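You operate a simulated robot arm through the tools that you are given. There is no shell and no other tool.

The job below is to be done with a simulated robot arm. You get a single attempt, and the scene is never put back.

## Task
Empty the blue tube and the green tube into the white tube.
Fine: pour from rim to rim so that no bearing drops on the table; each empty tube goes back to its spot. Set down upright: blue tube, green tube.

Only the result counts: the job must be done as asked and must still hold three seconds after the hand-in. Knocking over, shifting, dropping, spilling or breaking anything else fails it.

## Robot
A 7-joint arm with a two-finger parallel gripper, fixed in place. Base frame: the origin is on the floor under the middle of its stand, x ahead of it, y to its left, z up; the work surface is at about z = 0.8. Lengths are in m, angles in degrees, forces in N, time in s.
With the tool pointing down near the work surface it reaches from about 0.3 to 0.7 m from the base axis. Its first joint turns from -66.0 to 66.0 degrees. Payload 1.57 kg.
The TCP is the grasp point between the finger pads, 0.03 m short of the fingertips. In the tool frame z runs along the fingers and y along their closing line. The gripper opens to 0.11 m. The fingers are 0.024 m wide and 0.012 m thick; the gripper's body (0.048 by 0.112 m) begins 0.078 m behind the TCP.
Orientation is that of the tool frame in the base frame, as a unit quaternion [x, y, z, w]. With the fingers straight down and closing along the base's y, the tool's x points along the base's -x, its y along +y and its z along -z.

## Interface
- The arm moves only by the tool apply_moves. Its argument "plan" is a list of rows, each a list of 6 numbers: the shift along the base's x, y, z in m, then the turn, a rotation vector about the base's x, y, z in degrees. In form: [[tx, ty, tz, wx, wy, wz], ...]. A call has 1 to 20 rows; each row shifts and turns the commanded pose from where the row before left it. "jaw" is the opening, from 0 (shut) to 1 (fully open), set as the call begins (left out, the last holds). A row lasts 0.2 s, in which the tool goes at most 0.05 m and 8.6 degrees; a call with a longer step from one row to the next is refused whole, and so is a gripper value outside its range. Where a pose cannot be reached the arm comes as near as it can. A force on the tool above 40 N (or 10 N above the force at the start of the call, whichever is more), or a blocked arm, ends the call early, and 0.2 s more pass. The fingers move at their own pace (about 0.108 m/s each) and stop on an object; they squeeze with about 22 N. The grip force told is the motor's: it shows also when the fingers shut on nothing. Time passes only in rows, and 0.2 s behind the last, so rows that do not move let the fingers close. It gives the time, the measured TCP pose, the force on the tool (base axes), the opening and the grip force at its end, in the units of the frame above (readings bear some noise), with the torque about the TCP (base axes, N m) and any sound that the robot's microphone picked up.
- Cameras (640 x 400 px; columns grow to the right, rows downward): "scene" is fixed at [0.192, -0.432, 1.4051]; the picture's right is [0.54, -0.84, 0.00], its down [-0.50, -0.32, -0.81] and it looks along [0.68, 0.43, -0.59] (base axes); focal length 232 px, centre (320, 200). "wrist" rides on the gripper at [0.07, 0.016, -0.141] in the tool frame; the picture's right is [-0.23, 0.97, 0.00], its down [-0.85, -0.20, -0.48] and it looks along [-0.47, -0.11, 0.88] (tool axes); focal length 222 px, centre (320, 200). There is no depth. A picture from a camera that has moved, and an enlarged one, comes with that camera's place and axes in the base frame and with its lens. The place of the scene camera against the robot may be out by one fixed shift of up to 0.025 m in any direction.
- get_image(camera): a new picture of that camera. No time passes.
- zoom(camera, box): a new picture of the part [left, top, right, bottom] of that camera's present view, enlarged. No time passes.
- job_done(): hands the job in; it is judged then, once.

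Places have to be worked out from the pictures, the camera data and where the tool is seen. Open the gripper and draw the arm clear of the work before you hand the job in, unless the task says otherwise.

The tools are called after ">>>" as a command line: name --pt "numbers of a row" for each row, then --argument value for the rest, lists and objects as JSON in quotes. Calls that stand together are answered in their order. apply_moves: Moves the arm, as the interface text tells. Its arguments: {"type":"object","properties":{"plan":{"type":"array","items":{"type":"array","items":{"type":"number"}}},"jaw":{"type":"number"}},"required":["plan"]} The other tools are called the same way: get_image (camera) takes a picture; zoom (camera, box) takes an enlarged picture of a part of a camera's view; job_done () hands the job in.

At the start:

```text
t: 0.0
ee_pos: [0.4151, -0.0669, 1.2656]
orientation: [0.0, 1.0, 0.0, -0.001]
contact_force: [0.1, -0.7, 1.1]
moment: [0.04, 0.0, 0.02]
width: 0.1099
gripper_force: 0.1
```

scene: 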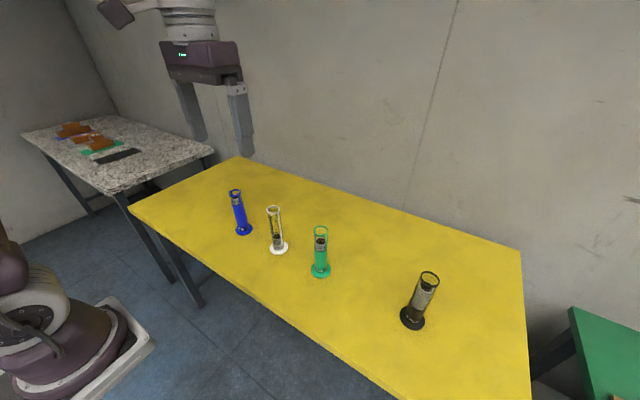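
wrist: 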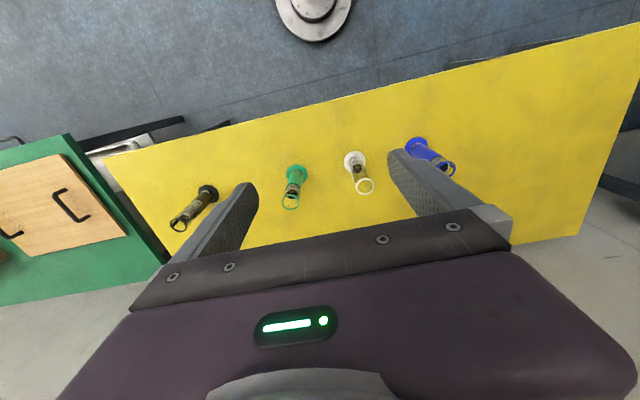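

I'll take closer looks at the tubes in both cameras before I judge positions.

>>> zoom --camera "scene" --box '[210, 170, 350, 290]'

>>> zoom --camera "scene" --box '[360, 240, 480, 350]'

>>> zoom --camera "wrist" --box '[260, 120, 480, 260]'

```text
3.33 times, centred on (280, 230) of scene
camera zoom: at [0.192, -0.432, 1.4051], right [0.54, -0.84, 0.0], down [-0.5, -0.32, -0.81], along [0.68, 0.43, -0.59], focal length 772 px, centre (453, 100)
```

zoom: 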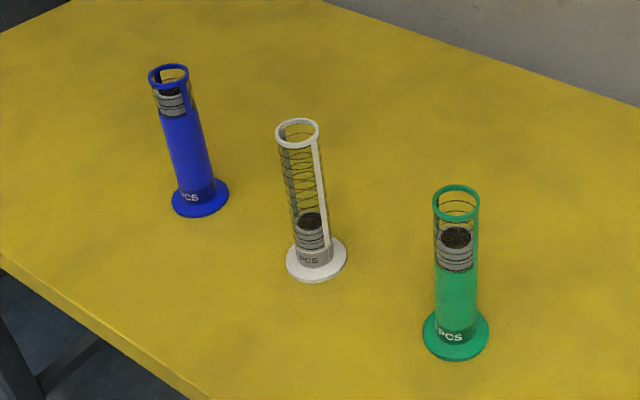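

```text
3.64 times, centred on (420, 295) of scene
camera zoom: at [0.192, -0.432, 1.4051], right [0.54, -0.84, 0.0], down [-0.5, -0.32, -0.81], along [0.68, 0.43, -0.59], focal length 843 px, centre (-44, -146)
```

zoom: 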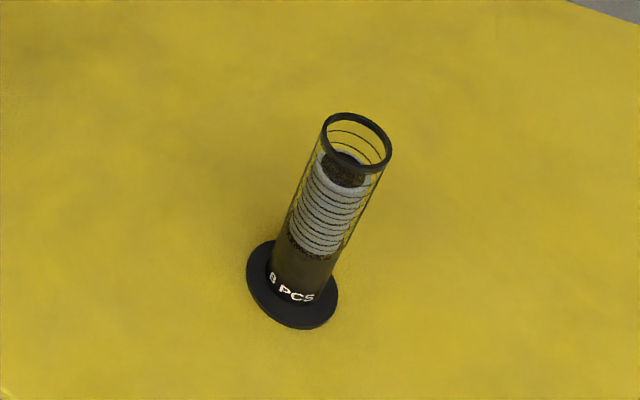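

```text
2.86 times, centred on (370, 190) of wrist
camera zoom: at [0.3465, -0.0489, 1.4085], right [0.23, 0.97, 0.0], down [0.85, -0.2, 0.48], along [0.47, -0.11, -0.88], focal length 635 px, centre (177, 229)
```

zoom: 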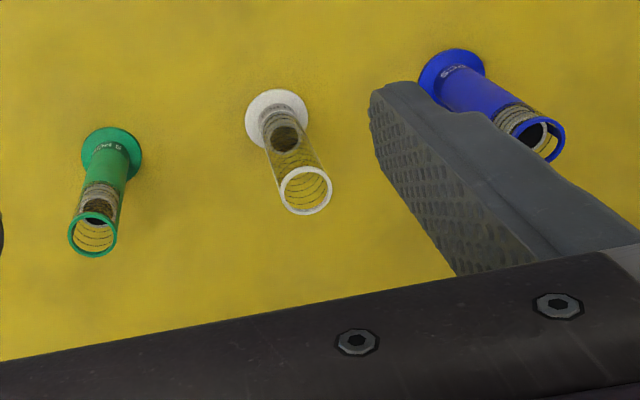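

The tubes stand in a row at x≈0.57. By the wrist camera they are at y≈0.168 (blue), 0.0 (white) and -0.168 (green), with rims at z≈0.97. I'll zoom in further for rim size, bearing size and labels.

>>> zoom --camera "scene" --box '[222, 182, 262, 242]'

>>> zoom --camera "scene" --box '[258, 200, 298, 260]'

>>> zoom --camera "scene" --box '[300, 222, 340, 282]'

>>> zoom --camera "wrist" --box '[270, 155, 310, 215]'

>>> zoom --camera "wrist" --box '[335, 140, 385, 200]'

>>> zoom --camera "wrist" --box '[400, 130, 460, 180]'

```text
6.67 times, centred on (242, 212) of scene
camera zoom: at [0.192, -0.432, 1.4051], right [0.54, -0.84, 0.0], down [-0.5, -0.32, -0.81], along [0.68, 0.43, -0.59], focal length 1545 px, centre (840, 120)
```

zoom: 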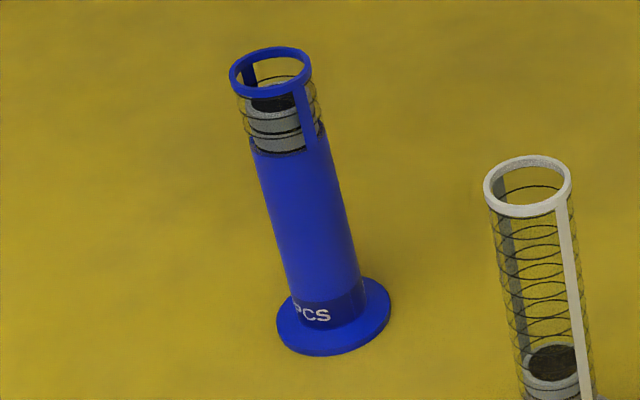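

```text
6.67 times, centred on (278, 230) of scene
camera zoom: at [0.192, -0.432, 1.4051], right [0.54, -0.84, 0.0], down [-0.5, -0.32, -0.81], along [0.68, 0.43, -0.59], focal length 1545 px, centre (600, 0)
```

zoom: 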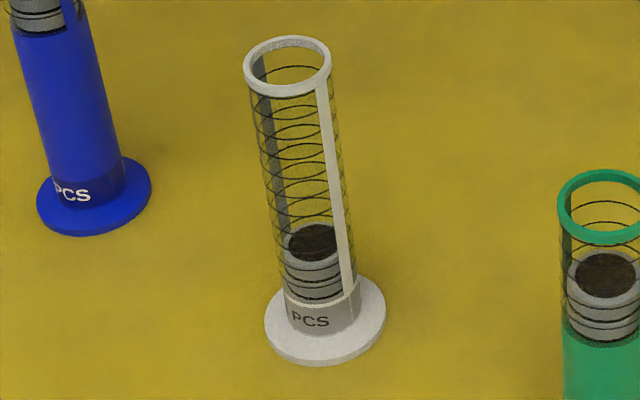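

```text
6.67 times, centred on (320, 252) of scene
camera zoom: at [0.192, -0.432, 1.4051], right [0.54, -0.84, 0.0], down [-0.5, -0.32, -0.81], along [0.68, 0.43, -0.59], focal length 1545 px, centre (320, -147)
```

zoom: 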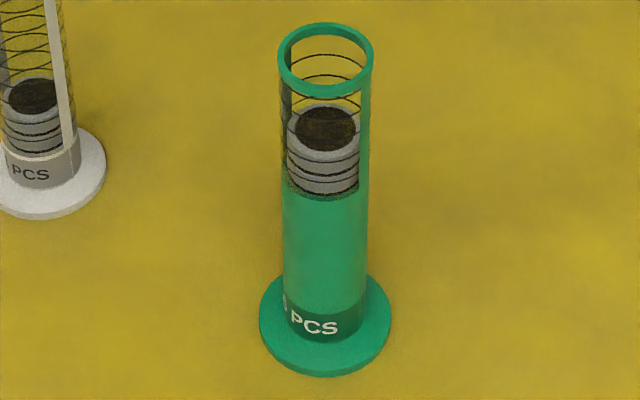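

```text
6.67 times, centred on (290, 185) of wrist
camera zoom: at [0.3465, -0.0489, 1.4085], right [0.23, 0.97, 0.0], down [0.85, -0.2, 0.48], along [0.47, -0.11, -0.88], focal length 1481 px, centre (520, 300)
```

zoom: 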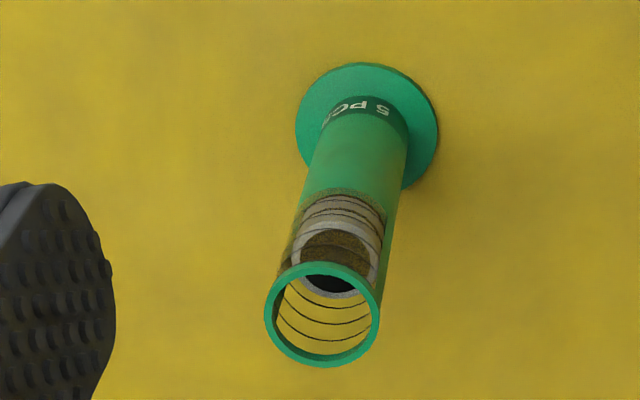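

```text
6.67 times, centred on (360, 170) of wrist
camera zoom: at [0.3465, -0.0489, 1.4085], right [0.23, 0.97, 0.0], down [0.85, -0.2, 0.48], along [0.47, -0.11, -0.88], focal length 1481 px, centre (53, 400)
```

zoom: 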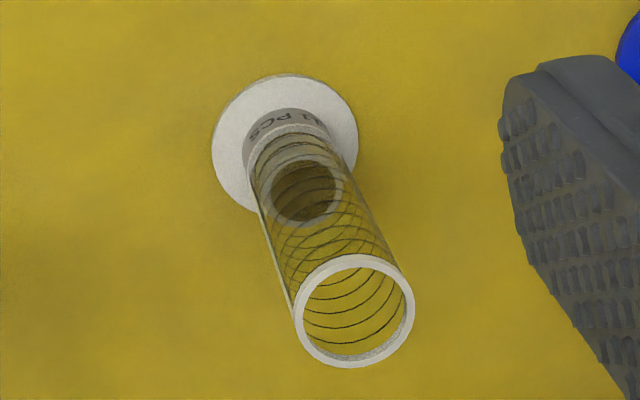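

```text
8.00 times, centred on (430, 155) of wrist
camera zoom: at [0.3465, -0.0489, 1.4085], right [0.23, 0.97, 0.0], down [0.85, -0.2, 0.48], along [0.47, -0.11, -0.88], focal length 1777 px, centre (-560, 560)
```

zoom: 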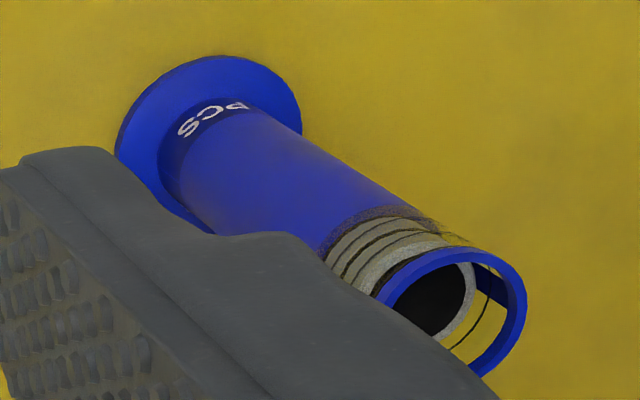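

The labels read 11 on white, which has 3 bearings in it, and 5 on green, so capacity is fine. Bearings look about 0.030 m across in a bore of about 0.032 m. I plan to grip each tube from the side with the tool horizontal along +x and pour by rolling about x. First I'll check, high above the table, that this pose can be reached.

>>> apply_moves --pt "0.01 0.006 -0.005 0 -8.2 0" --pt "0.01 0.006 -0.005 0 -8.2 0" --pt "0.01 0.006 -0.005 0 -8.2 0" --pt "0.01 0.006 -0.005 0 -8.2 0" --pt "0.01 0.006 -0.005 0 -8.2 0" --pt "0.01 0.006 -0.005 0 -8.2 0" --pt "0.01 0.006 -0.005 0 -8.2 0" --pt "0.01 0.006 -0.005 0 -8.2 0" --pt "0.01 0.006 -0.005 0 -8.2 0" --pt "0.01 0.006 -0.005 0 -8.2 0" --pt "0.01 0.006 -0.005 0 -8.0 0" --jaw 1

```text
t: 2.4
ee_pos: [0.5196, -0.0001, 1.2086]
orientation: [-0.017, 0.776, -0.012, 0.63]
contact_force: [0.3, 0.0, 0.3]
moment: [-0.01, -0.01, -0.03]
width: 0.1099
gripper_force: 0.1
out of reach, approached as far as the arm can: row 10, 11
```

The arm stopped about 12° short of horizontal at this height. I'll look at how it is placed before trying a lower position.

>>> get_image --camera "scene"

>>> get_image --camera "wrist"

```text
taken
```

scene: 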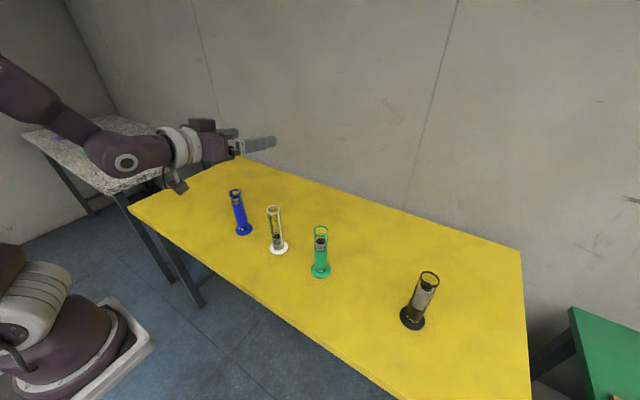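

```text
taken
camera wrist: at [0.3667, 0.0123, 1.1698], right [0.04, 0.98, 0.18], down [-0.29, -0.17, 0.94], along [0.96, -0.09, 0.28], focal length 222 px, centre (320, 200)
```

wrist: 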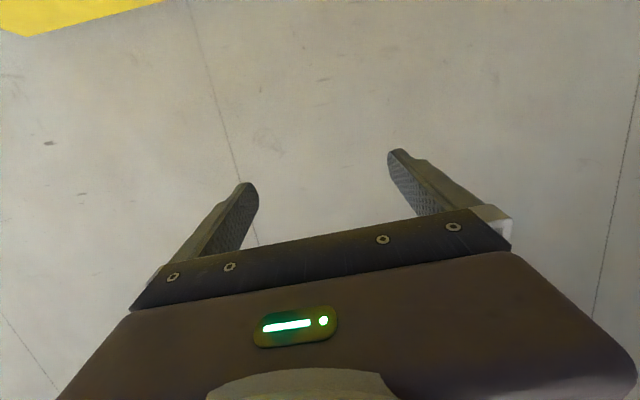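

The camera bracket hangs under the tool in this pose, so a grip at about 15° below horizontal suits me anyway. I'll back off to that pitch and see which pose is reported.

>>> apply_moves --pt "0 0 0 0 7.5 0" --pt "0 0 0 0 7.5 0" --pt "0 0 0 0 0 0"

```text
t: 3.2
ee_pos: [0.5197, -0.0008, 1.2096]
orientation: [-0.017, 0.852, -0.009, 0.523]
contact_force: [0.1, -1.0, 0.1]
moment: [0.01, 0.02, -0.01]
width: 0.1101
gripper_force: 0.1
```

The pose resets to what is measured, so pitch is now about 63°. I'll test the roll range about the tool axis here, well above the tubes, first in the positive direction needed for blue.

>>> apply_moves --pt "0 0 0 7.13 0 -3.63" --pt "0 0 0 7.13 0 -3.63" --pt "0 0 0 7.13 0 -3.63" --pt "0 0 0 7.13 0 -3.63" --pt "0 0 0 7.13 0 -3.63" --pt "0 0 0 7.13 0 -3.63" --pt "0 0 0 7.13 0 -3.63" --pt "0 0 0 7.13 0 -3.63" --pt "0 0 0 7.13 0 -3.63" --pt "0 0 0 7.13 0 -3.63" --pt "0 0 0 7.13 0 -3.63" --pt "0 0 0 7.13 0 -3.63" --pt "0 0 0 7.13 0 -3.63" --pt "0 0 0 7.13 0 -3.63" --pt "0 0 0 7.13 0 -3.63" --pt "0 0 0 7.13 0 -3.63" --pt "0 0 0 7.13 0 -3.63" --pt "0 0 0 7.13 0 -3.63" --pt "0 0 0 7.13 0 -3.63"

```text
t: 7.2
ee_pos: [0.5204, -0.0022, 1.2098]
orientation: [0.824, 0.22, 0.504, 0.137]
contact_force: [-0.5, 0.3, 0.4]
moment: [0.01, 0.03, 0.0]
width: 0.1101
gripper_force: 0.0
```

Roll reached +152° without hitting a limit. I'll carry on a little to find the limit.

>>> apply_moves --pt "0 0 0 7.13 0 -3.63" --pt "0 0 0 7.13 0 -3.63" --pt "0 0 0 7.13 0 -3.63" --pt "0 0 0 7.13 0 -3.63" --pt "0 0 0 7.13 0 -3.63"

>>> get_image --camera "wrist"

>>> get_image --camera "scene"

```text
t: 8.4
ee_pos: [0.5192, -0.0003, 1.21]
orientation: [0.85, -0.074, 0.52, -0.044]
contact_force: [-0.5, -0.1, 0.4]
moment: [-0.03, 0.0, -0.02]
width: 0.1099
gripper_force: 0.0
```

```text
taken
camera wrist: at [0.4241, -0.0282, 1.3339], right [-0.18, -0.92, -0.35], down [-0.79, 0.35, -0.5], along [0.58, 0.18, -0.79], focal length 222 px, centre (320, 200)
```

wrist: 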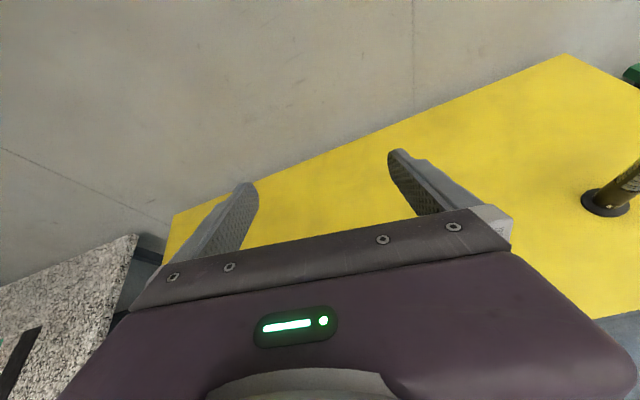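

```text
taken
```

scene: 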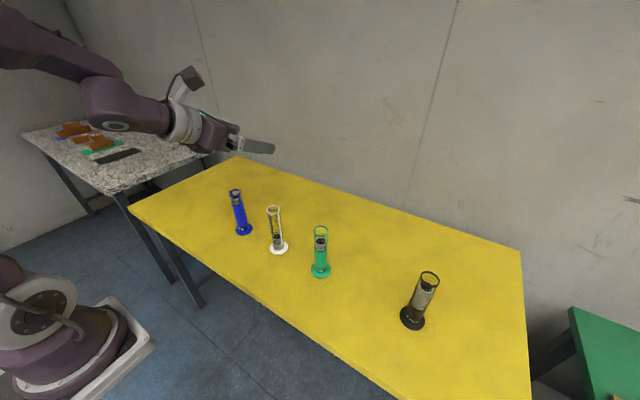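

Positive roll goes beyond 190°, so I could also grip with the camera on top. I'll roll back and test the negative side.

>>> apply_moves --pt "0 0 0 -7.57 0 3.87" --pt "0 0 0 -7.57 0 3.87" --pt "0 0 0 -7.57 0 3.87" --pt "0 0 0 -7.57 0 3.87" --pt "0 0 0 -7.57 0 3.87" --pt "0 0 0 -7.57 0 3.87" --pt "0 0 0 -7.57 0 3.87" --pt "0 0 0 -7.57 0 3.87" --pt "0 0 0 -7.57 0 3.87" --pt "0 0 0 -7.57 0 3.87" --pt "0 0 0 -7.57 0 3.87" --pt "0 0 0 -7.57 0 3.87" --pt "0 0 0 -7.57 0 3.87" --pt "0 0 0 -7.57 0 3.87" --pt "0 0 0 -7.57 0 3.87" --pt "0 0 0 -7.57 0 3.87" --pt "0 0 0 -7.57 0 3.87" --pt "0 0 0 -7.57 0 3.87" --pt "0 0 0 -7.57 0 3.87" --pt "0 0 0 -7.57 0 3.87"

>>> apply_moves --pt "0 0 0 -7.57 0 3.87" --pt "0 0 0 -7.57 0 3.87" --pt "0 0 0 -7.57 0 3.87" --pt "0 0 0 -7.57 0 3.87" --pt "0 0 0 -7.57 0 3.87" --pt "0 0 0 -7.57 0 3.87" --pt "0 0 0 -7.57 0 3.87" --pt "0 0 0 -7.57 0 3.87" --pt "0 0 0 -7.57 0 3.87" --pt "0 0 0 -7.57 0 3.87" --pt "0 0 0 -7.57 0 3.87" --pt "0 0 0 -7.57 0 3.87" --pt "0 0 0 -7.57 0 3.87" --pt "0 0 0 -7.57 0 3.87" --pt "0 0 0 -7.57 0 3.87" --pt "0 0 0 -7.57 0 3.87" --pt "0 0 0 -7.57 0 3.87" --pt "0 0 0 -7.57 0 3.87" --pt "0 0 0 -7.57 0 3.87" --pt "0 0 0 -7.57 0 3.87"

```text
t: 12.6
ee_pos: [0.5184, -0.0, 1.2095]
orientation: [0.145, 0.84, 0.089, 0.515]
contact_force: [1.1, -0.2, -0.2]
moment: [0.0, -0.02, 0.04]
width: 0.1099
gripper_force: 0.1
```

```text
t: 16.8
ee_pos: [0.5191, -0.0005, 1.2099]
orientation: [0.825, -0.219, 0.505, -0.131]
contact_force: [0.4, -0.3, -0.2]
moment: [-0.04, -0.01, 0.01]
width: 0.11
gripper_force: 0.1
```

That reached -148° without a limit. I'll go further negative to about -180° (camera on top) and lower the tool while doing it, still well above the tubes.

>>> apply_moves --pt "0 0 0 -7.13 0 3.63" --pt "0 0 0 -7.13 0 3.63" --pt "0 0 0 -7.13 0 3.63" --pt "0 0 0 -7.13 0 3.63" --pt "0 0 0 -7.13 0 3.63"

>>> get_image --camera "scene"

>>> get_image --camera "wrist"

```text
t: 18.0
ee_pos: [0.5204, 0.0003, 1.2099]
orientation: [0.849, 0.077, 0.52, 0.048]
contact_force: [0.7, -0.1, 0.7]
moment: [-0.01, 0.0, 0.01]
width: 0.11
gripper_force: 0.2
```

```text
taken
```

scene: 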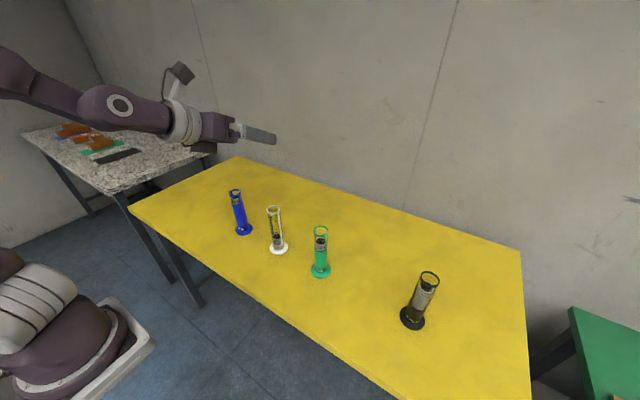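

```text
taken
camera wrist: at [0.4262, -0.0034, 1.3386], right [-0.02, -1.0, -0.04], down [-0.83, 0.04, -0.56], along [0.56, 0.02, -0.83], focal length 222 px, centre (320, 200)
```

wrist: 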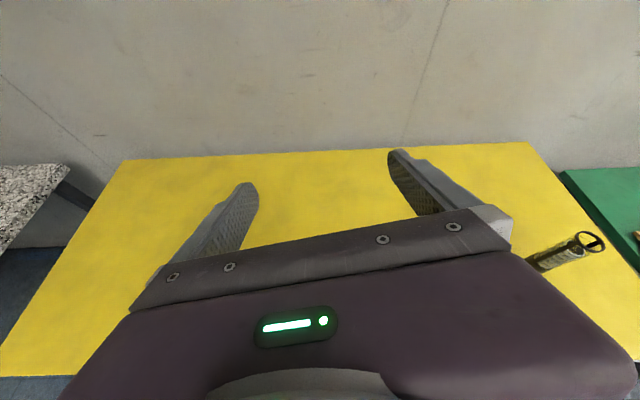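

Both roll directions reach about ±190°, so I can grip blue at roll -180 and green at +180 with the camera on top. Now I'll straighten the roll, yaw toward blue along the radial line, and pitch up while moving to a stand-off at about (0.44, 0.13, 0.99).

>>> apply_moves --pt "-0.02 0.03 -0.02 4.63 0 -2.37" --pt "-0.02 0.03 -0.02 4.63 0 -2.37" --pt "-0.02 0.035 -0.03 0 0 8.5" --pt "-0.02 0.035 -0.03 0 0 8.5" --pt "0 0 -0.04 1.66 -5.42 0" --pt "0 0 -0.04 1.66 -5.42 0" --pt "0 0 -0.04 1.66 -5.42 0" --pt "0 0 0 0 0 0"

>>> get_image --camera "wrist"

>>> get_image --camera "scene"

```text
refused: row 3 steps farther than a row can; nothing moved
```

```text
taken
camera wrist: at [0.4262, -0.0034, 1.3386], right [-0.02, -1.0, -0.04], down [-0.83, 0.04, -0.56], along [0.56, 0.02, -0.83], focal length 222 px, centre (320, 200)
```

wrist: 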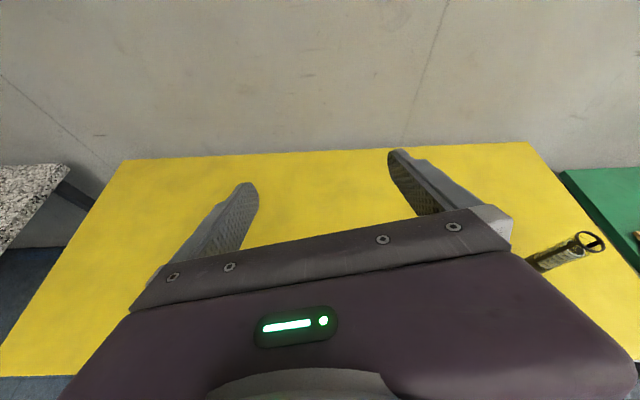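

```text
taken
```

scene: 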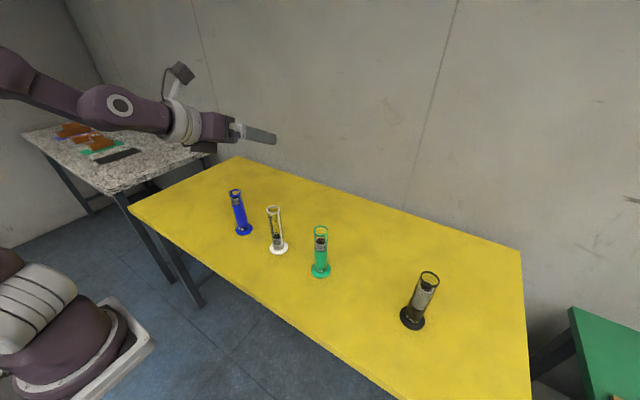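

Row 3 moved slightly more than 0.05 m, so the call was refused. I'll send the same motion in smaller steps.

>>> apply_moves --pt "-0.02 0.025 -0.02 4.63 0 -2.37" --pt "-0.02 0.025 -0.02 4.63 0 -2.37" --pt "-0.02 0.027 -0.02 0 0 5.67" --pt "-0.02 0.027 -0.02 0 0 5.67" --pt "0 0.026 -0.02 0 0 5.67" --pt "0 0 -0.04 1.66 -5.42 0" --pt "0 0 -0.04 1.66 -5.42 0" --pt "0 0 -0.04 1.66 -5.42 0" --pt "0 0 0 0 0 0"

>>> get_image --camera "wrist"

>>> get_image --camera "scene"

```text
t: 20.0
ee_pos: [0.4506, 0.1999, 1.1817]
orientation: [0.778, 0.111, 0.612, -0.087]
contact_force: [-0.2, 0.4, 0.2]
moment: [0.01, 0.03, -0.01]
width: 0.1101
gripper_force: 0.1
out of reach, approached as far as the arm can: row 3, 4, 5, 6, 7, 8
```

```text
taken
camera wrist: at [0.3391, 0.15, 1.2832], right [0.22, -0.95, -0.22], down [-0.69, 0.01, -0.72], along [0.69, 0.31, -0.66], focal length 222 px, centre (320, 200)
```

wrist: 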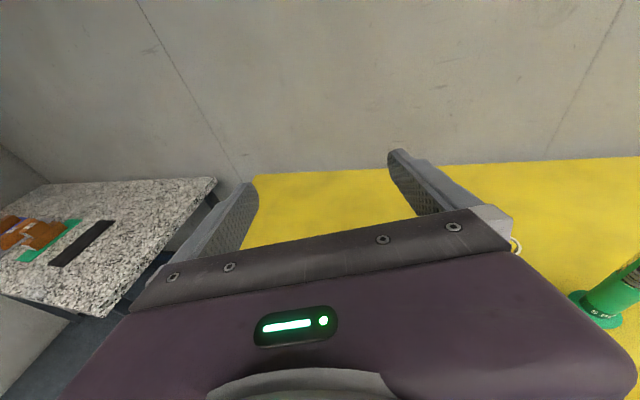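

```text
taken
```

scene: 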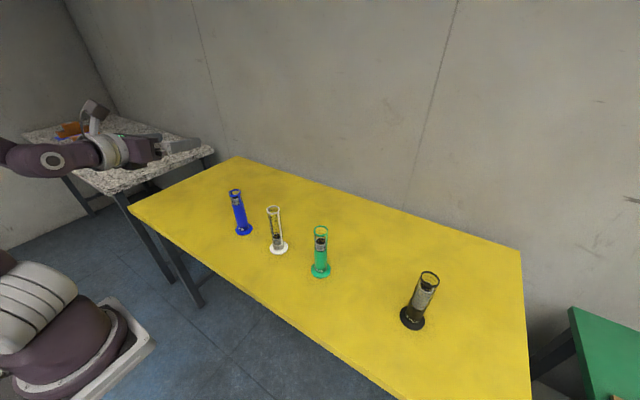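

The orientation came out right (pitch 76°, yaw 16°), but x=0.44 is too close to the base for a forward-pointing tool. I'll come down on the tube from above with the fingers straddling it, so I move above blue at about (0.57, 0.168, 1.10).

>>> apply_moves --pt "0.03 -0.008 -0.01 0 0 0" --pt "0.03 -0.008 -0.02 0 0 0" --pt "0.03 -0.008 -0.02 0 0 0" --pt "0.03 -0.008 -0.02 0 0 0" --pt "0 0 0 0 0 0"

>>> get_image --camera "wrist"

>>> get_image --camera "scene"

```text
t: 21.2
ee_pos: [0.4646, 0.1848, 1.1943]
orientation: [0.775, 0.112, 0.615, -0.089]
contact_force: [0.6, 0.4, -0.2]
moment: [0.02, 0.0, 0.02]
width: 0.1098
gripper_force: 0.2
out of reach, approached as far as the arm can: row 1, 2, 3, 4
```

```text
taken
camera wrist: at [0.3527, 0.1339, 1.2958], right [0.23, -0.95, -0.22], down [-0.69, 0.0, -0.72], along [0.69, 0.32, -0.65], focal length 222 px, centre (320, 200)
```

wrist: 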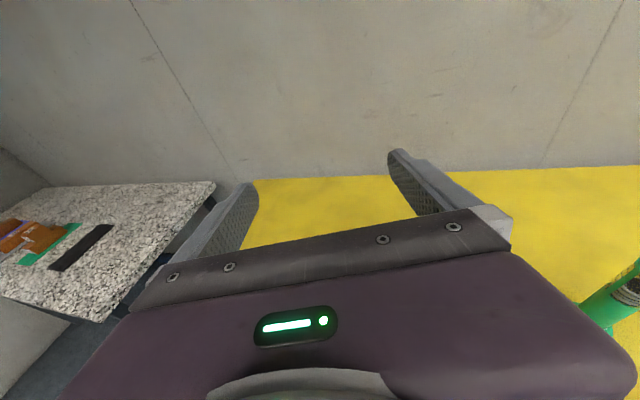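

```text
taken
```

scene: 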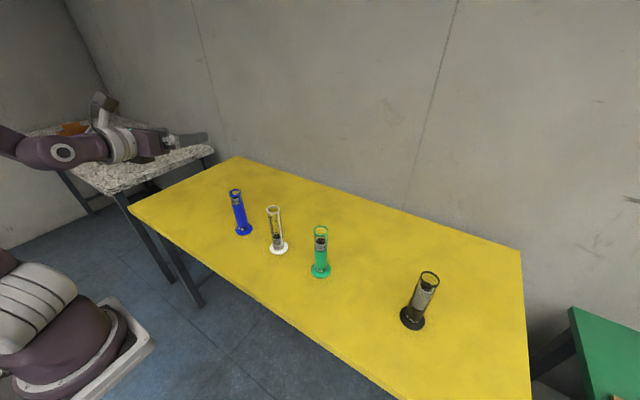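

The position is held back by a wrist limit at this steep pitch. I'll lower the pitch by about 16° while shifting toward blue and see whether the position frees up.

>>> apply_moves --pt "0.0 0 0 -2.23 7.68 0" --pt "0.0 0 0 -2.23 7.68 0" --pt "0.03 -0.004 -0.02 0 0 0" --pt "0.03 -0.004 -0.02 0 0 0" --pt "0.03 -0.004 -0.02 0 0 0" --pt "0.015 -0.004 -0.02 0 0 0" --pt "0 0 0 0 0 0"

>>> get_image --camera "scene"

```text
t: 22.8
ee_pos: [0.4904, 0.1584, 1.1758]
orientation: [0.853, 0.123, 0.501, -0.074]
contact_force: [-0.3, 0.0, 0.4]
moment: [0.01, 0.0, -0.01]
width: 0.1103
gripper_force: 0.0
out of reach, approached as far as the arm can: row 3, 4, 5, 6
```

```text
taken
```

scene: 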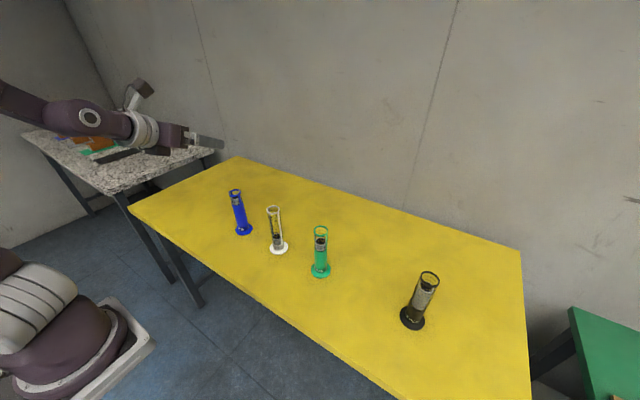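

It is still limited, perhaps because roll near -180° uses up the last joint. I'll roll back toward zero and test the reach there.

>>> apply_moves --pt "0 0 0 7.11 2.12 -4.13" --pt "0 0 0 7.11 2.12 -4.13" --pt "0 0 0 7.11 2.12 -4.13" --pt "0 0 0 7.11 2.12 -4.13" --pt "0 0 0 7.11 2.12 -4.13" --pt "0 0 0 7.11 2.12 -4.13" --pt "0 0 0 7.11 2.12 -4.13" --pt "0 0 0 7.11 2.12 -4.13" --pt "0 0 0 7.11 2.12 -4.13" --pt "0 0 0 7.11 2.12 -4.13" --pt "0 0 0 7.11 2.12 -4.13" --pt "0 0 0 7.11 2.12 -4.13" --pt "0 0 0 7.11 2.12 -4.13" --pt "0 0 0 7.11 2.12 -4.13" --pt "0 0 0 7.11 2.12 -4.13" --pt "0 0 0 7.11 2.12 -4.13" --pt "0 0 0 7.11 2.12 -4.13" --pt "0 0 0 7.11 2.12 -4.13" --pt "0 0 0 7.11 2.12 -4.13" --pt "0 0 0 7.11 2.12 -4.13"

>>> apply_moves --pt "0 0 0 4.18 1.25 -2.43" --pt "0 0 0 4.18 1.25 -2.43" --pt "0.02 0.002 -0.02 0 0 0" --pt "0.02 0.002 -0.02 0 0 0" --pt "0.02 0.002 -0.02 0 0 0" --pt "0.02 0.002 -0.02 0 0 0" --pt "0 0 0 0 0 0"

>>> get_image --camera "scene"

>>> get_image --camera "wrist"

```text
t: 27.0
ee_pos: [0.4899, 0.1619, 1.1759]
orientation: [-0.196, 0.839, 0.029, 0.507]
contact_force: [0.1, -0.3, -0.2]
moment: [-0.02, 0.04, 0.05]
width: 0.11
gripper_force: 0.0
```

```text
t: 28.6
ee_pos: [0.4906, 0.1601, 1.1761]
orientation: [-0.124, 0.853, 0.073, 0.502]
contact_force: [0.3, 0.3, -0.1]
moment: [-0.05, 0.0, 0.02]
width: 0.11
gripper_force: 0.0
out of reach, approached as far as the arm can: row 3, 4, 5, 6
```

```text
taken
```

scene: 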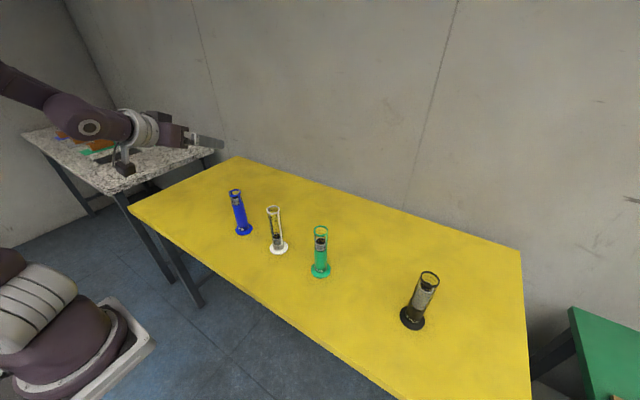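

```text
taken
camera wrist: at [0.3348, 0.1312, 1.185], right [-0.17, 0.96, 0.2], down [0.05, -0.19, 0.98], along [0.98, 0.18, -0.02], focal length 222 px, centre (320, 200)
```

wrist: 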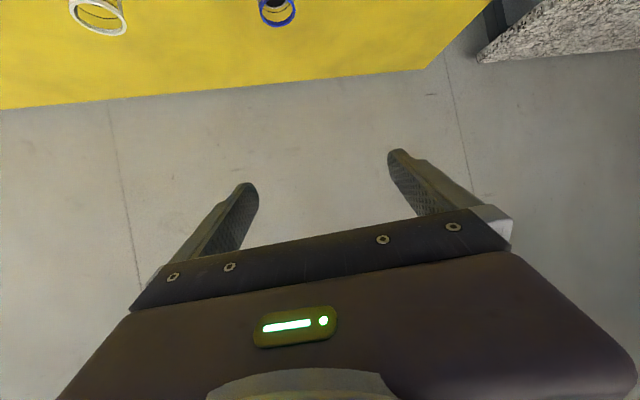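

The limit does not depend on roll, so it comes from pitch and position. I'll pitch down to about 45° and move above blue at about z=1.1.

>>> apply_moves --pt "0.0 0 0 -2.29 7.67 0" --pt "0.0 0 0 -2.29 7.67 0" --pt "0.02 0.002 -0.02 0 0 0" --pt "0.02 0.002 -0.02 0 0 0" --pt "0.02 0.002 -0.02 0 0 0" --pt "0.02 0.002 -0.02 0 0 0" --pt "0 0 0 0 0 0"

```text
t: 30.2
ee_pos: [0.5643, 0.1559, 1.1202]
orientation: [-0.134, 0.914, 0.055, 0.378]
contact_force: [0.5, -0.4, 0.8]
moment: [-0.02, 0.03, 0.01]
width: 0.11
gripper_force: 0.1
out of reach, approached as far as the arm can: row 3, 4
```

At pitch 45° the arm reaches (0.564, 0.156, 1.12). I'll pitch up again in small steps here to see how far it goes at this larger radius.

>>> apply_moves --pt "0.0 0 -0.02 1.43 -4.79 0" --pt "0.0 0 -0.02 1.43 -4.79 0" --pt "0.0 0 -0.02 1.43 -4.79 0" --pt "0 0 0 0 0 0"

```text
t: 31.2
ee_pos: [0.5655, 0.1559, 1.0605]
orientation: [-0.124, 0.857, 0.071, 0.495]
contact_force: [-0.5, 0.0, 0.2]
moment: [0.01, 0.01, 0.01]
width: 0.1102
gripper_force: 0.1
```

Pitch 60° at z=1.06 works at this larger radius. I'll pitch up further at the same place.

>>> apply_moves --pt "0.0 0 0 1.43 -4.79 0" --pt "0.0 0 0 1.43 -4.79 0" --pt "0.0 0 0 1.43 -4.79 0" --pt "0.0 0 0 1.43 -4.79 0" --pt "0.0 0 0 1.43 -4.79 0" --pt "0 0 0 0 0 0"

>>> get_image --camera "scene"

```text
t: 32.6
ee_pos: [0.5664, 0.1576, 1.0592]
orientation: [-0.12, 0.823, 0.08, 0.549]
contact_force: [-0.5, 0.6, 1.1]
moment: [0.0, 0.01, 0.01]
width: 0.1098
gripper_force: 0.0
out of reach, approached as far as the arm can: row 3, 4, 5
```

```text
taken
```

scene: 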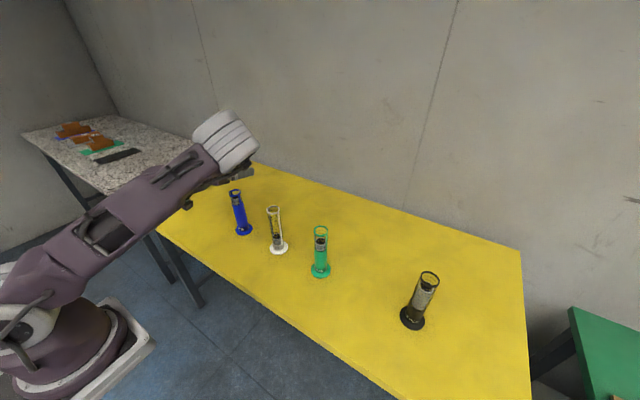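

The arm has swung its elbow forward and reaches 67° pitch here at z=1.06. I'll look through the wrist camera to check alignment with the blue tube below.

>>> get_image --camera "wrist"

>>> zoom --camera "scene" --box '[150, 90, 310, 250]'

```text
taken
camera wrist: at [0.4108, 0.1276, 1.0514], right [-0.2, 0.96, 0.21], down [-0.05, -0.22, 0.97], along [0.98, 0.18, 0.09], focal length 222 px, centre (320, 200)
```

wrist: 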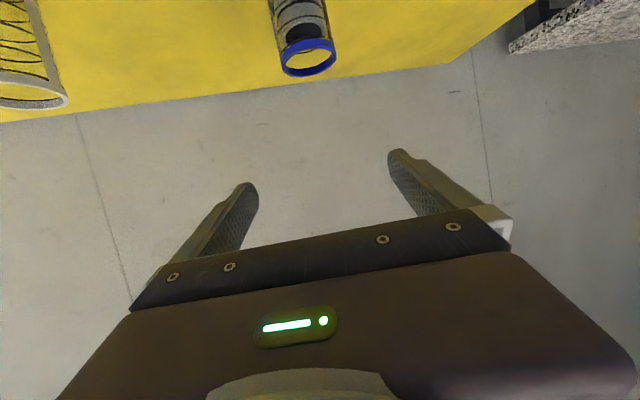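

```text
2.50 times, centred on (230, 170) of scene
camera zoom: at [0.192, -0.432, 1.4051], right [0.54, -0.84, 0.0], down [-0.5, -0.32, -0.81], along [0.68, 0.43, -0.59], focal length 579 px, centre (545, 275)
```

zoom: 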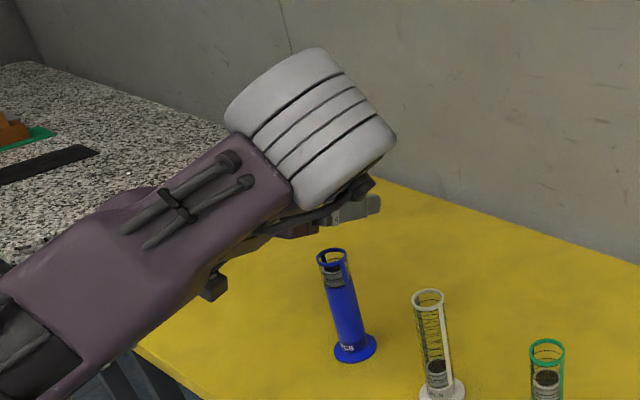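

By the wrist camera the blue rim is at (0.564, 0.168, 0.97), which agrees with the first estimate. I'll shift +0.01 in y and lower halfway with the open fingers straddling the tube, watching the force.

>>> apply_moves --pt "0 0.0104 0 0 0 0" --pt "0 0 -0.02 0 0 0" --pt "0 0 -0.02 0 0 0" --pt "0 0 -0.02 0 0 0" --pt "0 0 0 0 0 0"

>>> get_image --camera "wrist"

>>> get_image --camera "scene"

```text
t: 33.8
ee_pos: [0.5662, 0.1683, 1.0394]
orientation: [-0.12, 0.824, 0.08, 0.548]
contact_force: [0.8, 0.0, -0.2]
moment: [0.01, 0.0, -0.01]
width: 0.11
gripper_force: 0.0
out of reach, approached as far as the arm can: row 3, 4
```

```text
taken
camera wrist: at [0.41, 0.1384, 1.0302], right [-0.19, 0.96, 0.21], down [-0.05, -0.22, 0.97], along [0.98, 0.18, 0.09], focal length 222 px, centre (320, 200)
```

wrist: 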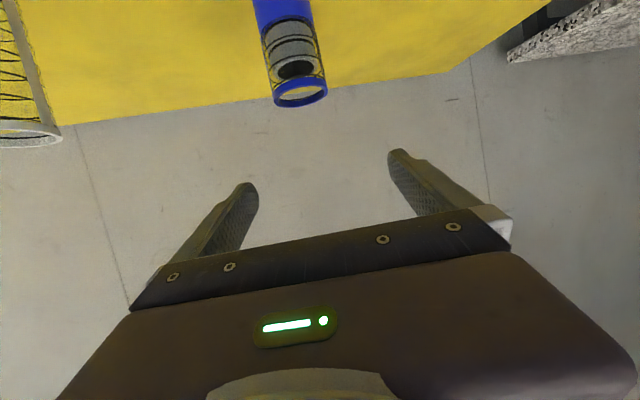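

```text
taken
```

scene: 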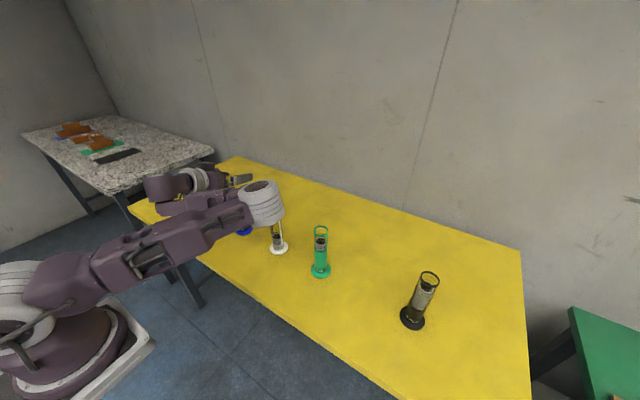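

The descent stalls at z≈1.04 with this pitch, and the elbow has swung low to the right. A tool pointing sideways should suit this arm better, so I'll back up and out with less pitch and then try approaching blue from its left, with the tool pointing toward (+x, -y).

>>> apply_moves --pt "0 0 0.03 -2.0 6.7 0" --pt "0 0 0.03 -2.0 6.7 0" --pt "0 0 0.03 -2.0 6.7 0" --pt "0 0 0.03 -2.0 6.7 0" --pt "0 0 0 0 0 0"

>>> apply_moves --pt "0 0 0 0 0 -8" --pt "0 0 0 0 0 -8" --pt "0 0 0 0 0 -8" --pt "0 0 0 0 0 -8" --pt "0 0 0 0 0 -8" --pt "0 0 0 0 0 -8" --pt "0 0 0 0 0 -8" --pt "0 0 0 0 0 -8" --pt "0 0 0 0 0 0"

>>> get_image --camera "scene"

```text
t: 35.0
ee_pos: [0.5641, 0.1675, 1.1604]
orientation: [-0.137, 0.931, 0.049, 0.334]
contact_force: [0.8, 1.0, -0.4]
moment: [0.02, 0.02, 0.01]
width: 0.11
gripper_force: 0.2
```

```text
t: 37.0
ee_pos: [0.5653, 0.169, 1.16]
orientation: [0.379, 0.861, -0.137, 0.309]
contact_force: [1.2, 0.1, 0.2]
moment: [-0.02, -0.01, 0.0]
width: 0.1097
gripper_force: 0.0
```

```text
taken
```

scene: 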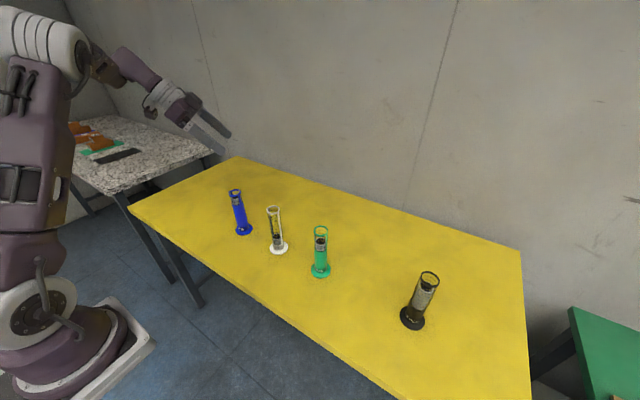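

Now the arm has a natural elbow-up posture with the tool yawed -48° and pitch 40°. I'll raise the pitch toward horizontal here.

>>> apply_moves --pt "0 0 0 -5.92 -5.38 0" --pt "0 0 0 -5.92 -5.38 0" --pt "0 0 0 -5.92 -5.38 0" --pt "0 0 0 -5.92 -5.38 0" --pt "0 0 0 -5.92 -5.38 0" --pt "0 0 0 -5.92 -5.38 0" --pt "0 0 0 0 0 0"

>>> get_image --camera "scene"

```text
t: 38.6
ee_pos: [0.566, 0.1672, 1.1605]
orientation: [0.289, 0.661, -0.28, 0.633]
contact_force: [0.5, 0.3, -0.7]
moment: [0.01, 0.01, 0.01]
width: 0.11
gripper_force: 0.1
```

```text
taken
```

scene: 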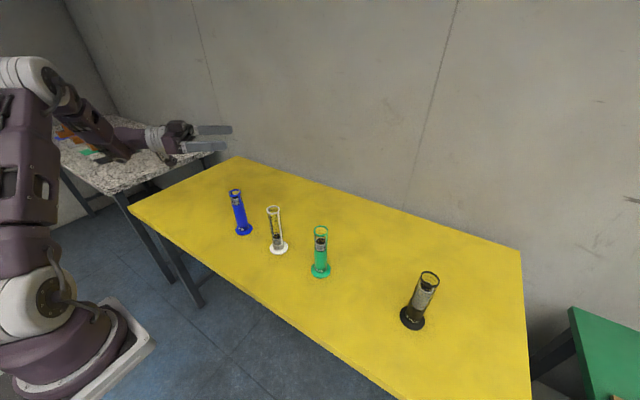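

With the tool pointing sideways it reaches horizontal (pitch 88°, yaw -47.5°). I'll do an empty-handed dry run of the pour: move to about (0.615, 0.044, 1.06), beyond and left of the white tube, then roll positively about the tool axis.

>>> apply_moves --pt "0.0123 -0.031 -0.025 0 0 0" --pt "0.0123 -0.031 -0.025 0 0 0" --pt "0.0123 -0.031 -0.025 0 0 0" --pt "0.0123 -0.031 -0.025 -1.78 -1.61 0" --pt "0 0 0 0 0 0"

>>> apply_moves --pt "0 0 0 5.4 -5.9 0" --pt "0 0 0 5.4 -5.9 0" --pt "0 0 0 5.4 -5.9 0" --pt "0 0 0 5.4 -5.9 0" --pt "0 0 0 5.4 -5.9 0" --pt "0 0 0 5.4 -5.9 0" --pt "0 0 0 5.4 -5.9 0" --pt "0 0 0 5.4 -5.9 0" --pt "0 0 0 5.4 -5.9 0" --pt "0 0 0 5.4 -5.9 0" --pt "0 0 0 5.4 -5.9 0" --pt "0 0 0 5.4 -5.9 0" --pt "0 0 0 5.4 -5.9 0" --pt "0 0 0 5.4 -5.9 0" --pt "0 0 0 5.4 -5.9 0" --pt "0 0 0 5.4 -5.9 0" --pt "0 0 0 5.4 -5.9 0" --pt "0 0 0 0 0 0"

>>> get_image --camera "scene"

>>> get_image --camera "wrist"

```text
t: 39.8
ee_pos: [0.6153, 0.0436, 1.0609]
orientation: [0.282, 0.649, -0.285, 0.646]
contact_force: [0.3, 0.0, -0.8]
moment: [0.03, -0.01, -0.02]
width: 0.11
gripper_force: 0.0
```

```text
t: 43.6
ee_pos: [0.7726, 0.0675, 1.2864]
orientation: [0.704, 0.226, 0.3, 0.603]
contact_force: [-0.4, 0.2, 0.5]
moment: [0.0, 0.01, 0.01]
width: 0.1098
gripper_force: 0.1
out of reach, approached as far as the arm can: row 2, 3, 4, 5, 6, 7, 8, 9, 10, 11, 12, 13, 14, 15, 16, 17
```

```text
taken
```

scene: 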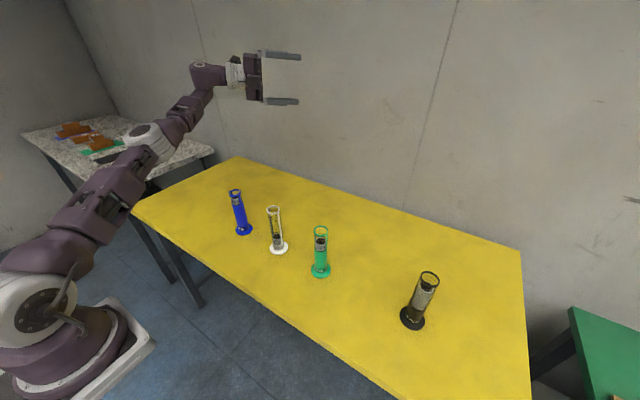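

```text
taken
camera wrist: at [0.7247, 0.2128, 1.327], right [-0.21, -0.32, 0.92], down [-0.94, -0.21, -0.28], along [0.28, -0.92, -0.26], focal length 222 px, centre (320, 200)
```

wrist: 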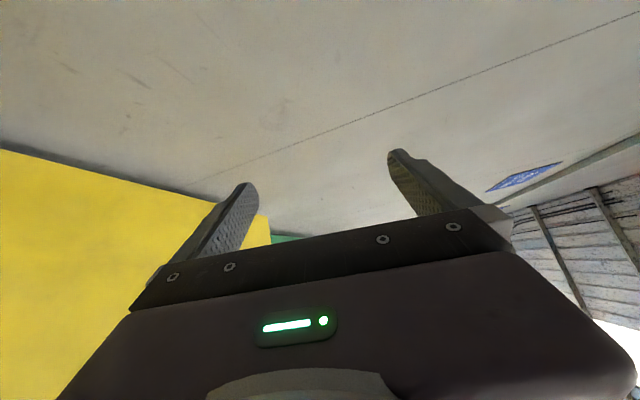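

Positive roll runs into a joint limit at this yaw, and the arm drifted high up and clear of everything. I'll roll back the negative way while returning to a place on the robot side of the white tube, high enough to be safe.

>>> apply_moves --pt "-0.0205 -0.0093 -0.0139 -5.7 5.85 0.76" --pt "-0.0205 -0.0093 -0.0139 -5.7 5.85 0.76" --pt "-0.0205 -0.0093 -0.0139 -5.7 5.85 0.76" --pt "-0.0205 -0.0093 -0.0139 -5.7 5.85 0.76" --pt "-0.0205 -0.0093 -0.0139 -5.7 5.85 0.76" --pt "-0.0205 -0.0093 -0.0139 -5.7 5.85 0.76" --pt "-0.0205 -0.0093 -0.0139 -5.7 5.85 0.76" --pt "-0.0205 -0.0093 -0.0139 -5.7 5.85 0.76" --pt "-0.0205 -0.0093 -0.0139 -5.7 5.85 0.76" --pt "-0.0205 -0.0093 -0.0139 -5.7 5.85 0.76" --pt "-0.0205 -0.0093 -0.0139 -5.7 5.85 0.76" --pt "-0.0205 -0.0093 -0.0139 -5.7 5.85 0.76" --pt "0 0 0 0 0 0"

>>> get_image --camera "scene"

```text
t: 46.4
ee_pos: [0.791, 0.0841, 1.1937]
orientation: [0.289, 0.682, -0.261, 0.619]
contact_force: [0.4, 0.2, 0.9]
moment: [-0.02, 0.01, 0.02]
width: 0.11
gripper_force: 0.1
out of reach, approached as far as the arm can: row 1, 2, 3, 4, 5, 6, 7, 8, 9, 10, 11, 12
```

```text
taken
```

scene: 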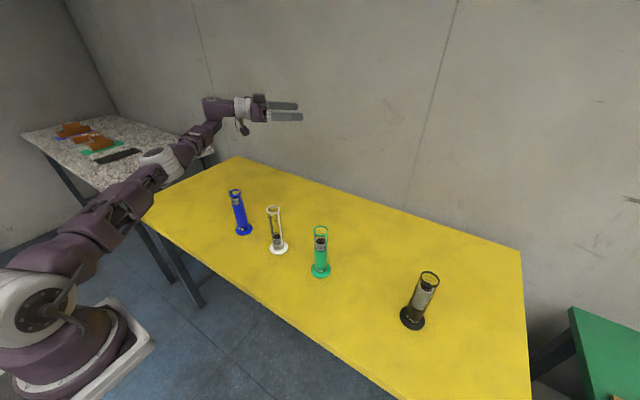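

Roll is back to about 0, but the arm is stretched out. I'll pull in while pitching the tool down, since that posture worked before.

>>> apply_moves --pt "-0.02 0.005 0 5.5 5.4 0" --pt "-0.02 0.005 0 5.5 5.4 0" --pt "-0.02 0.005 0 5.5 5.4 0" --pt "-0.02 0.005 0 5.5 5.4 0" --pt "-0.03 0.005 0 5.5 5.4 0" --pt "-0.03 0.005 0 5.5 5.4 0" --pt "-0.03 0.005 0 0 0 0" --pt "-0.03 0.005 0 0 0 0" --pt "0 0 0 0 0 0"

>>> get_image --camera "scene"

```text
t: 48.4
ee_pos: [0.6459, 0.1543, 1.2245]
orientation: [0.368, 0.87, -0.129, 0.302]
contact_force: [-0.1, 0.3, 0.1]
moment: [-0.01, -0.01, -0.01]
width: 0.1101
gripper_force: 0.1
out of reach, approached as far as the arm can: row 1, 2, 5, 6, 7, 8
```

```text
taken
```

scene: 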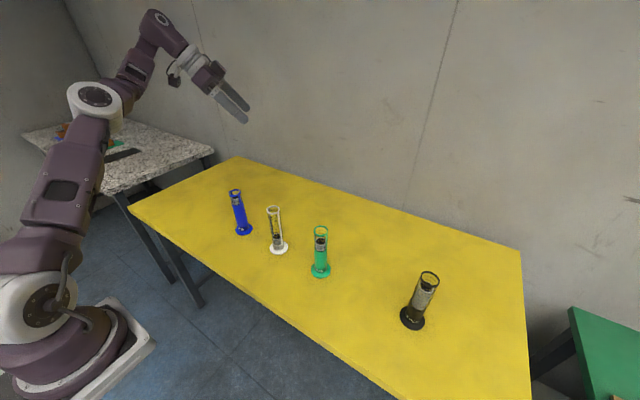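

The arm is back in a sensible posture at (0.646, 0.154, 1.22). I'll return to the known good point above blue at about (0.565, 0.168, 1.16).

>>> apply_moves --pt "-0.02 0.003 -0.016 0 0 0" --pt "-0.02 0.003 -0.016 0 0 0" --pt "-0.02 0.004 -0.016 0 0 0" --pt "-0.02 0.004 -0.016 0 0 0" --pt "0 0 0 0 0 0"

>>> get_image --camera "scene"

```text
t: 49.6
ee_pos: [0.6258, 0.2098, 1.197]
orientation: [0.368, 0.87, -0.129, 0.302]
contact_force: [1.0, 0.1, 0.1]
moment: [0.0, -0.02, -0.02]
width: 0.11
gripper_force: 0.1
out of reach, approached as far as the arm can: row 1, 2, 3, 4
```

```text
taken
```

scene: 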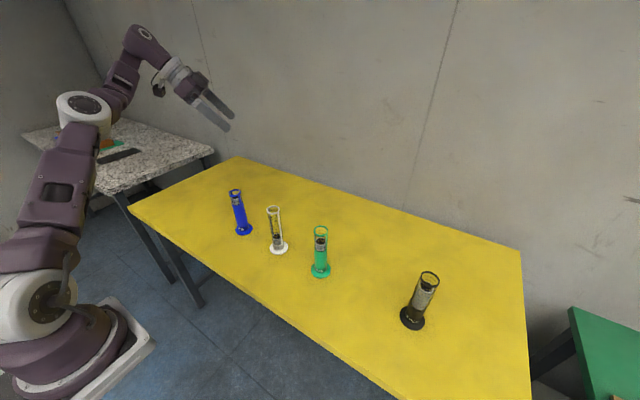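

A joint seems to be sitting at its limit. I'll roll the tool about 40° the negative way to relieve it and then pull back.

>>> apply_moves --pt "0 0 0 -3.44 3.58 6.28" --pt "0 0 0 -3.44 3.58 6.28" --pt "0 0 0 -3.44 3.58 6.28" --pt "0 0 0 -3.44 3.58 6.28" --pt "0 0 0 -3.44 3.58 6.28" --pt "-0.015 -0.01 -0.01 0 0 0" --pt "-0.015 -0.01 -0.01 0 0 0" --pt "-0.015 -0.01 -0.01 0 0 0" --pt "-0.015 -0.01 -0.01 0 0 0" --pt "0 0 0 0 0 0"

>>> get_image --camera "scene"

```text
t: 51.8
ee_pos: [0.6259, 0.21, 1.1993]
orientation: [0.048, 0.944, -0.224, 0.239]
contact_force: [0.0, -0.5, 0.1]
moment: [-0.04, 0.0, 0.03]
width: 0.11
gripper_force: 0.1
out of reach, approached as far as the arm can: row 6, 7, 8, 9
```

```text
taken
```

scene: 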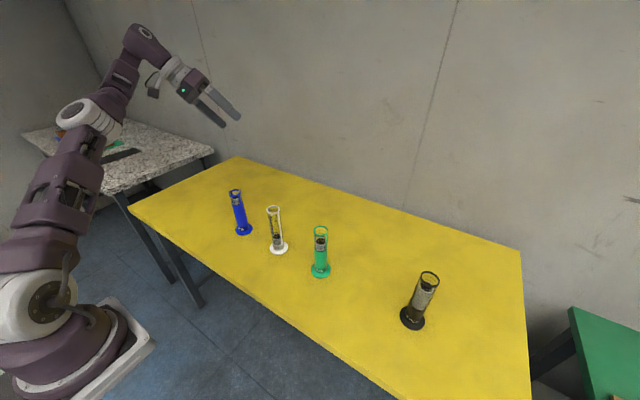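

Translation is still blocked even though roll moves freely. I'll undo the yaw toward straight ahead, which brings the wrist back to the right, and see whether the arm relaxes into its natural posture.

>>> apply_moves --pt "0 0 0 0 0 8" --pt "0 0 0 0 0 8" --pt "0 0 0 0 0 8" --pt "0 0 0 0 0 8" --pt "0 0 0 0 0 8" --pt "0 0 0 0 0 8" --pt "0 0 0 0 0 8" --pt "-0.01 -0.01 -0.01 0 0 0" --pt "-0.01 -0.01 -0.01 0 0 0" --pt "-0.01 -0.01 -0.01 0 0 0" --pt "0 0 0 0 0 0"

>>> get_image --camera "scene"

```text
t: 54.2
ee_pos: [0.6889, 0.2509, 1.2445]
orientation: [-0.372, 0.869, -0.096, 0.312]
contact_force: [0.0, 0.1, 0.2]
moment: [-0.01, 0.01, 0.02]
width: 0.1099
gripper_force: 0.1
out of reach, approached as far as the arm can: row 1, 2, 3, 4, 5, 6, 7, 8, 9, 10
```

```text
taken
```

scene: 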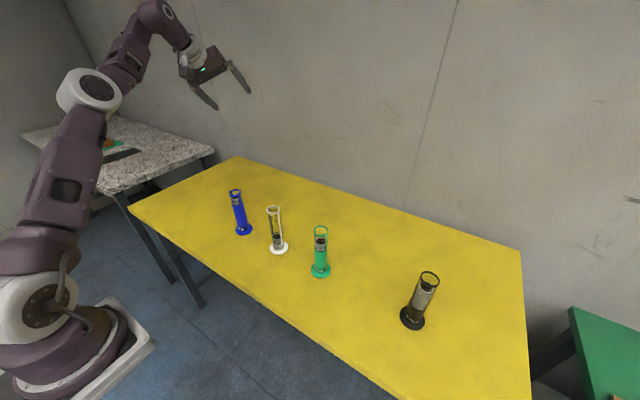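

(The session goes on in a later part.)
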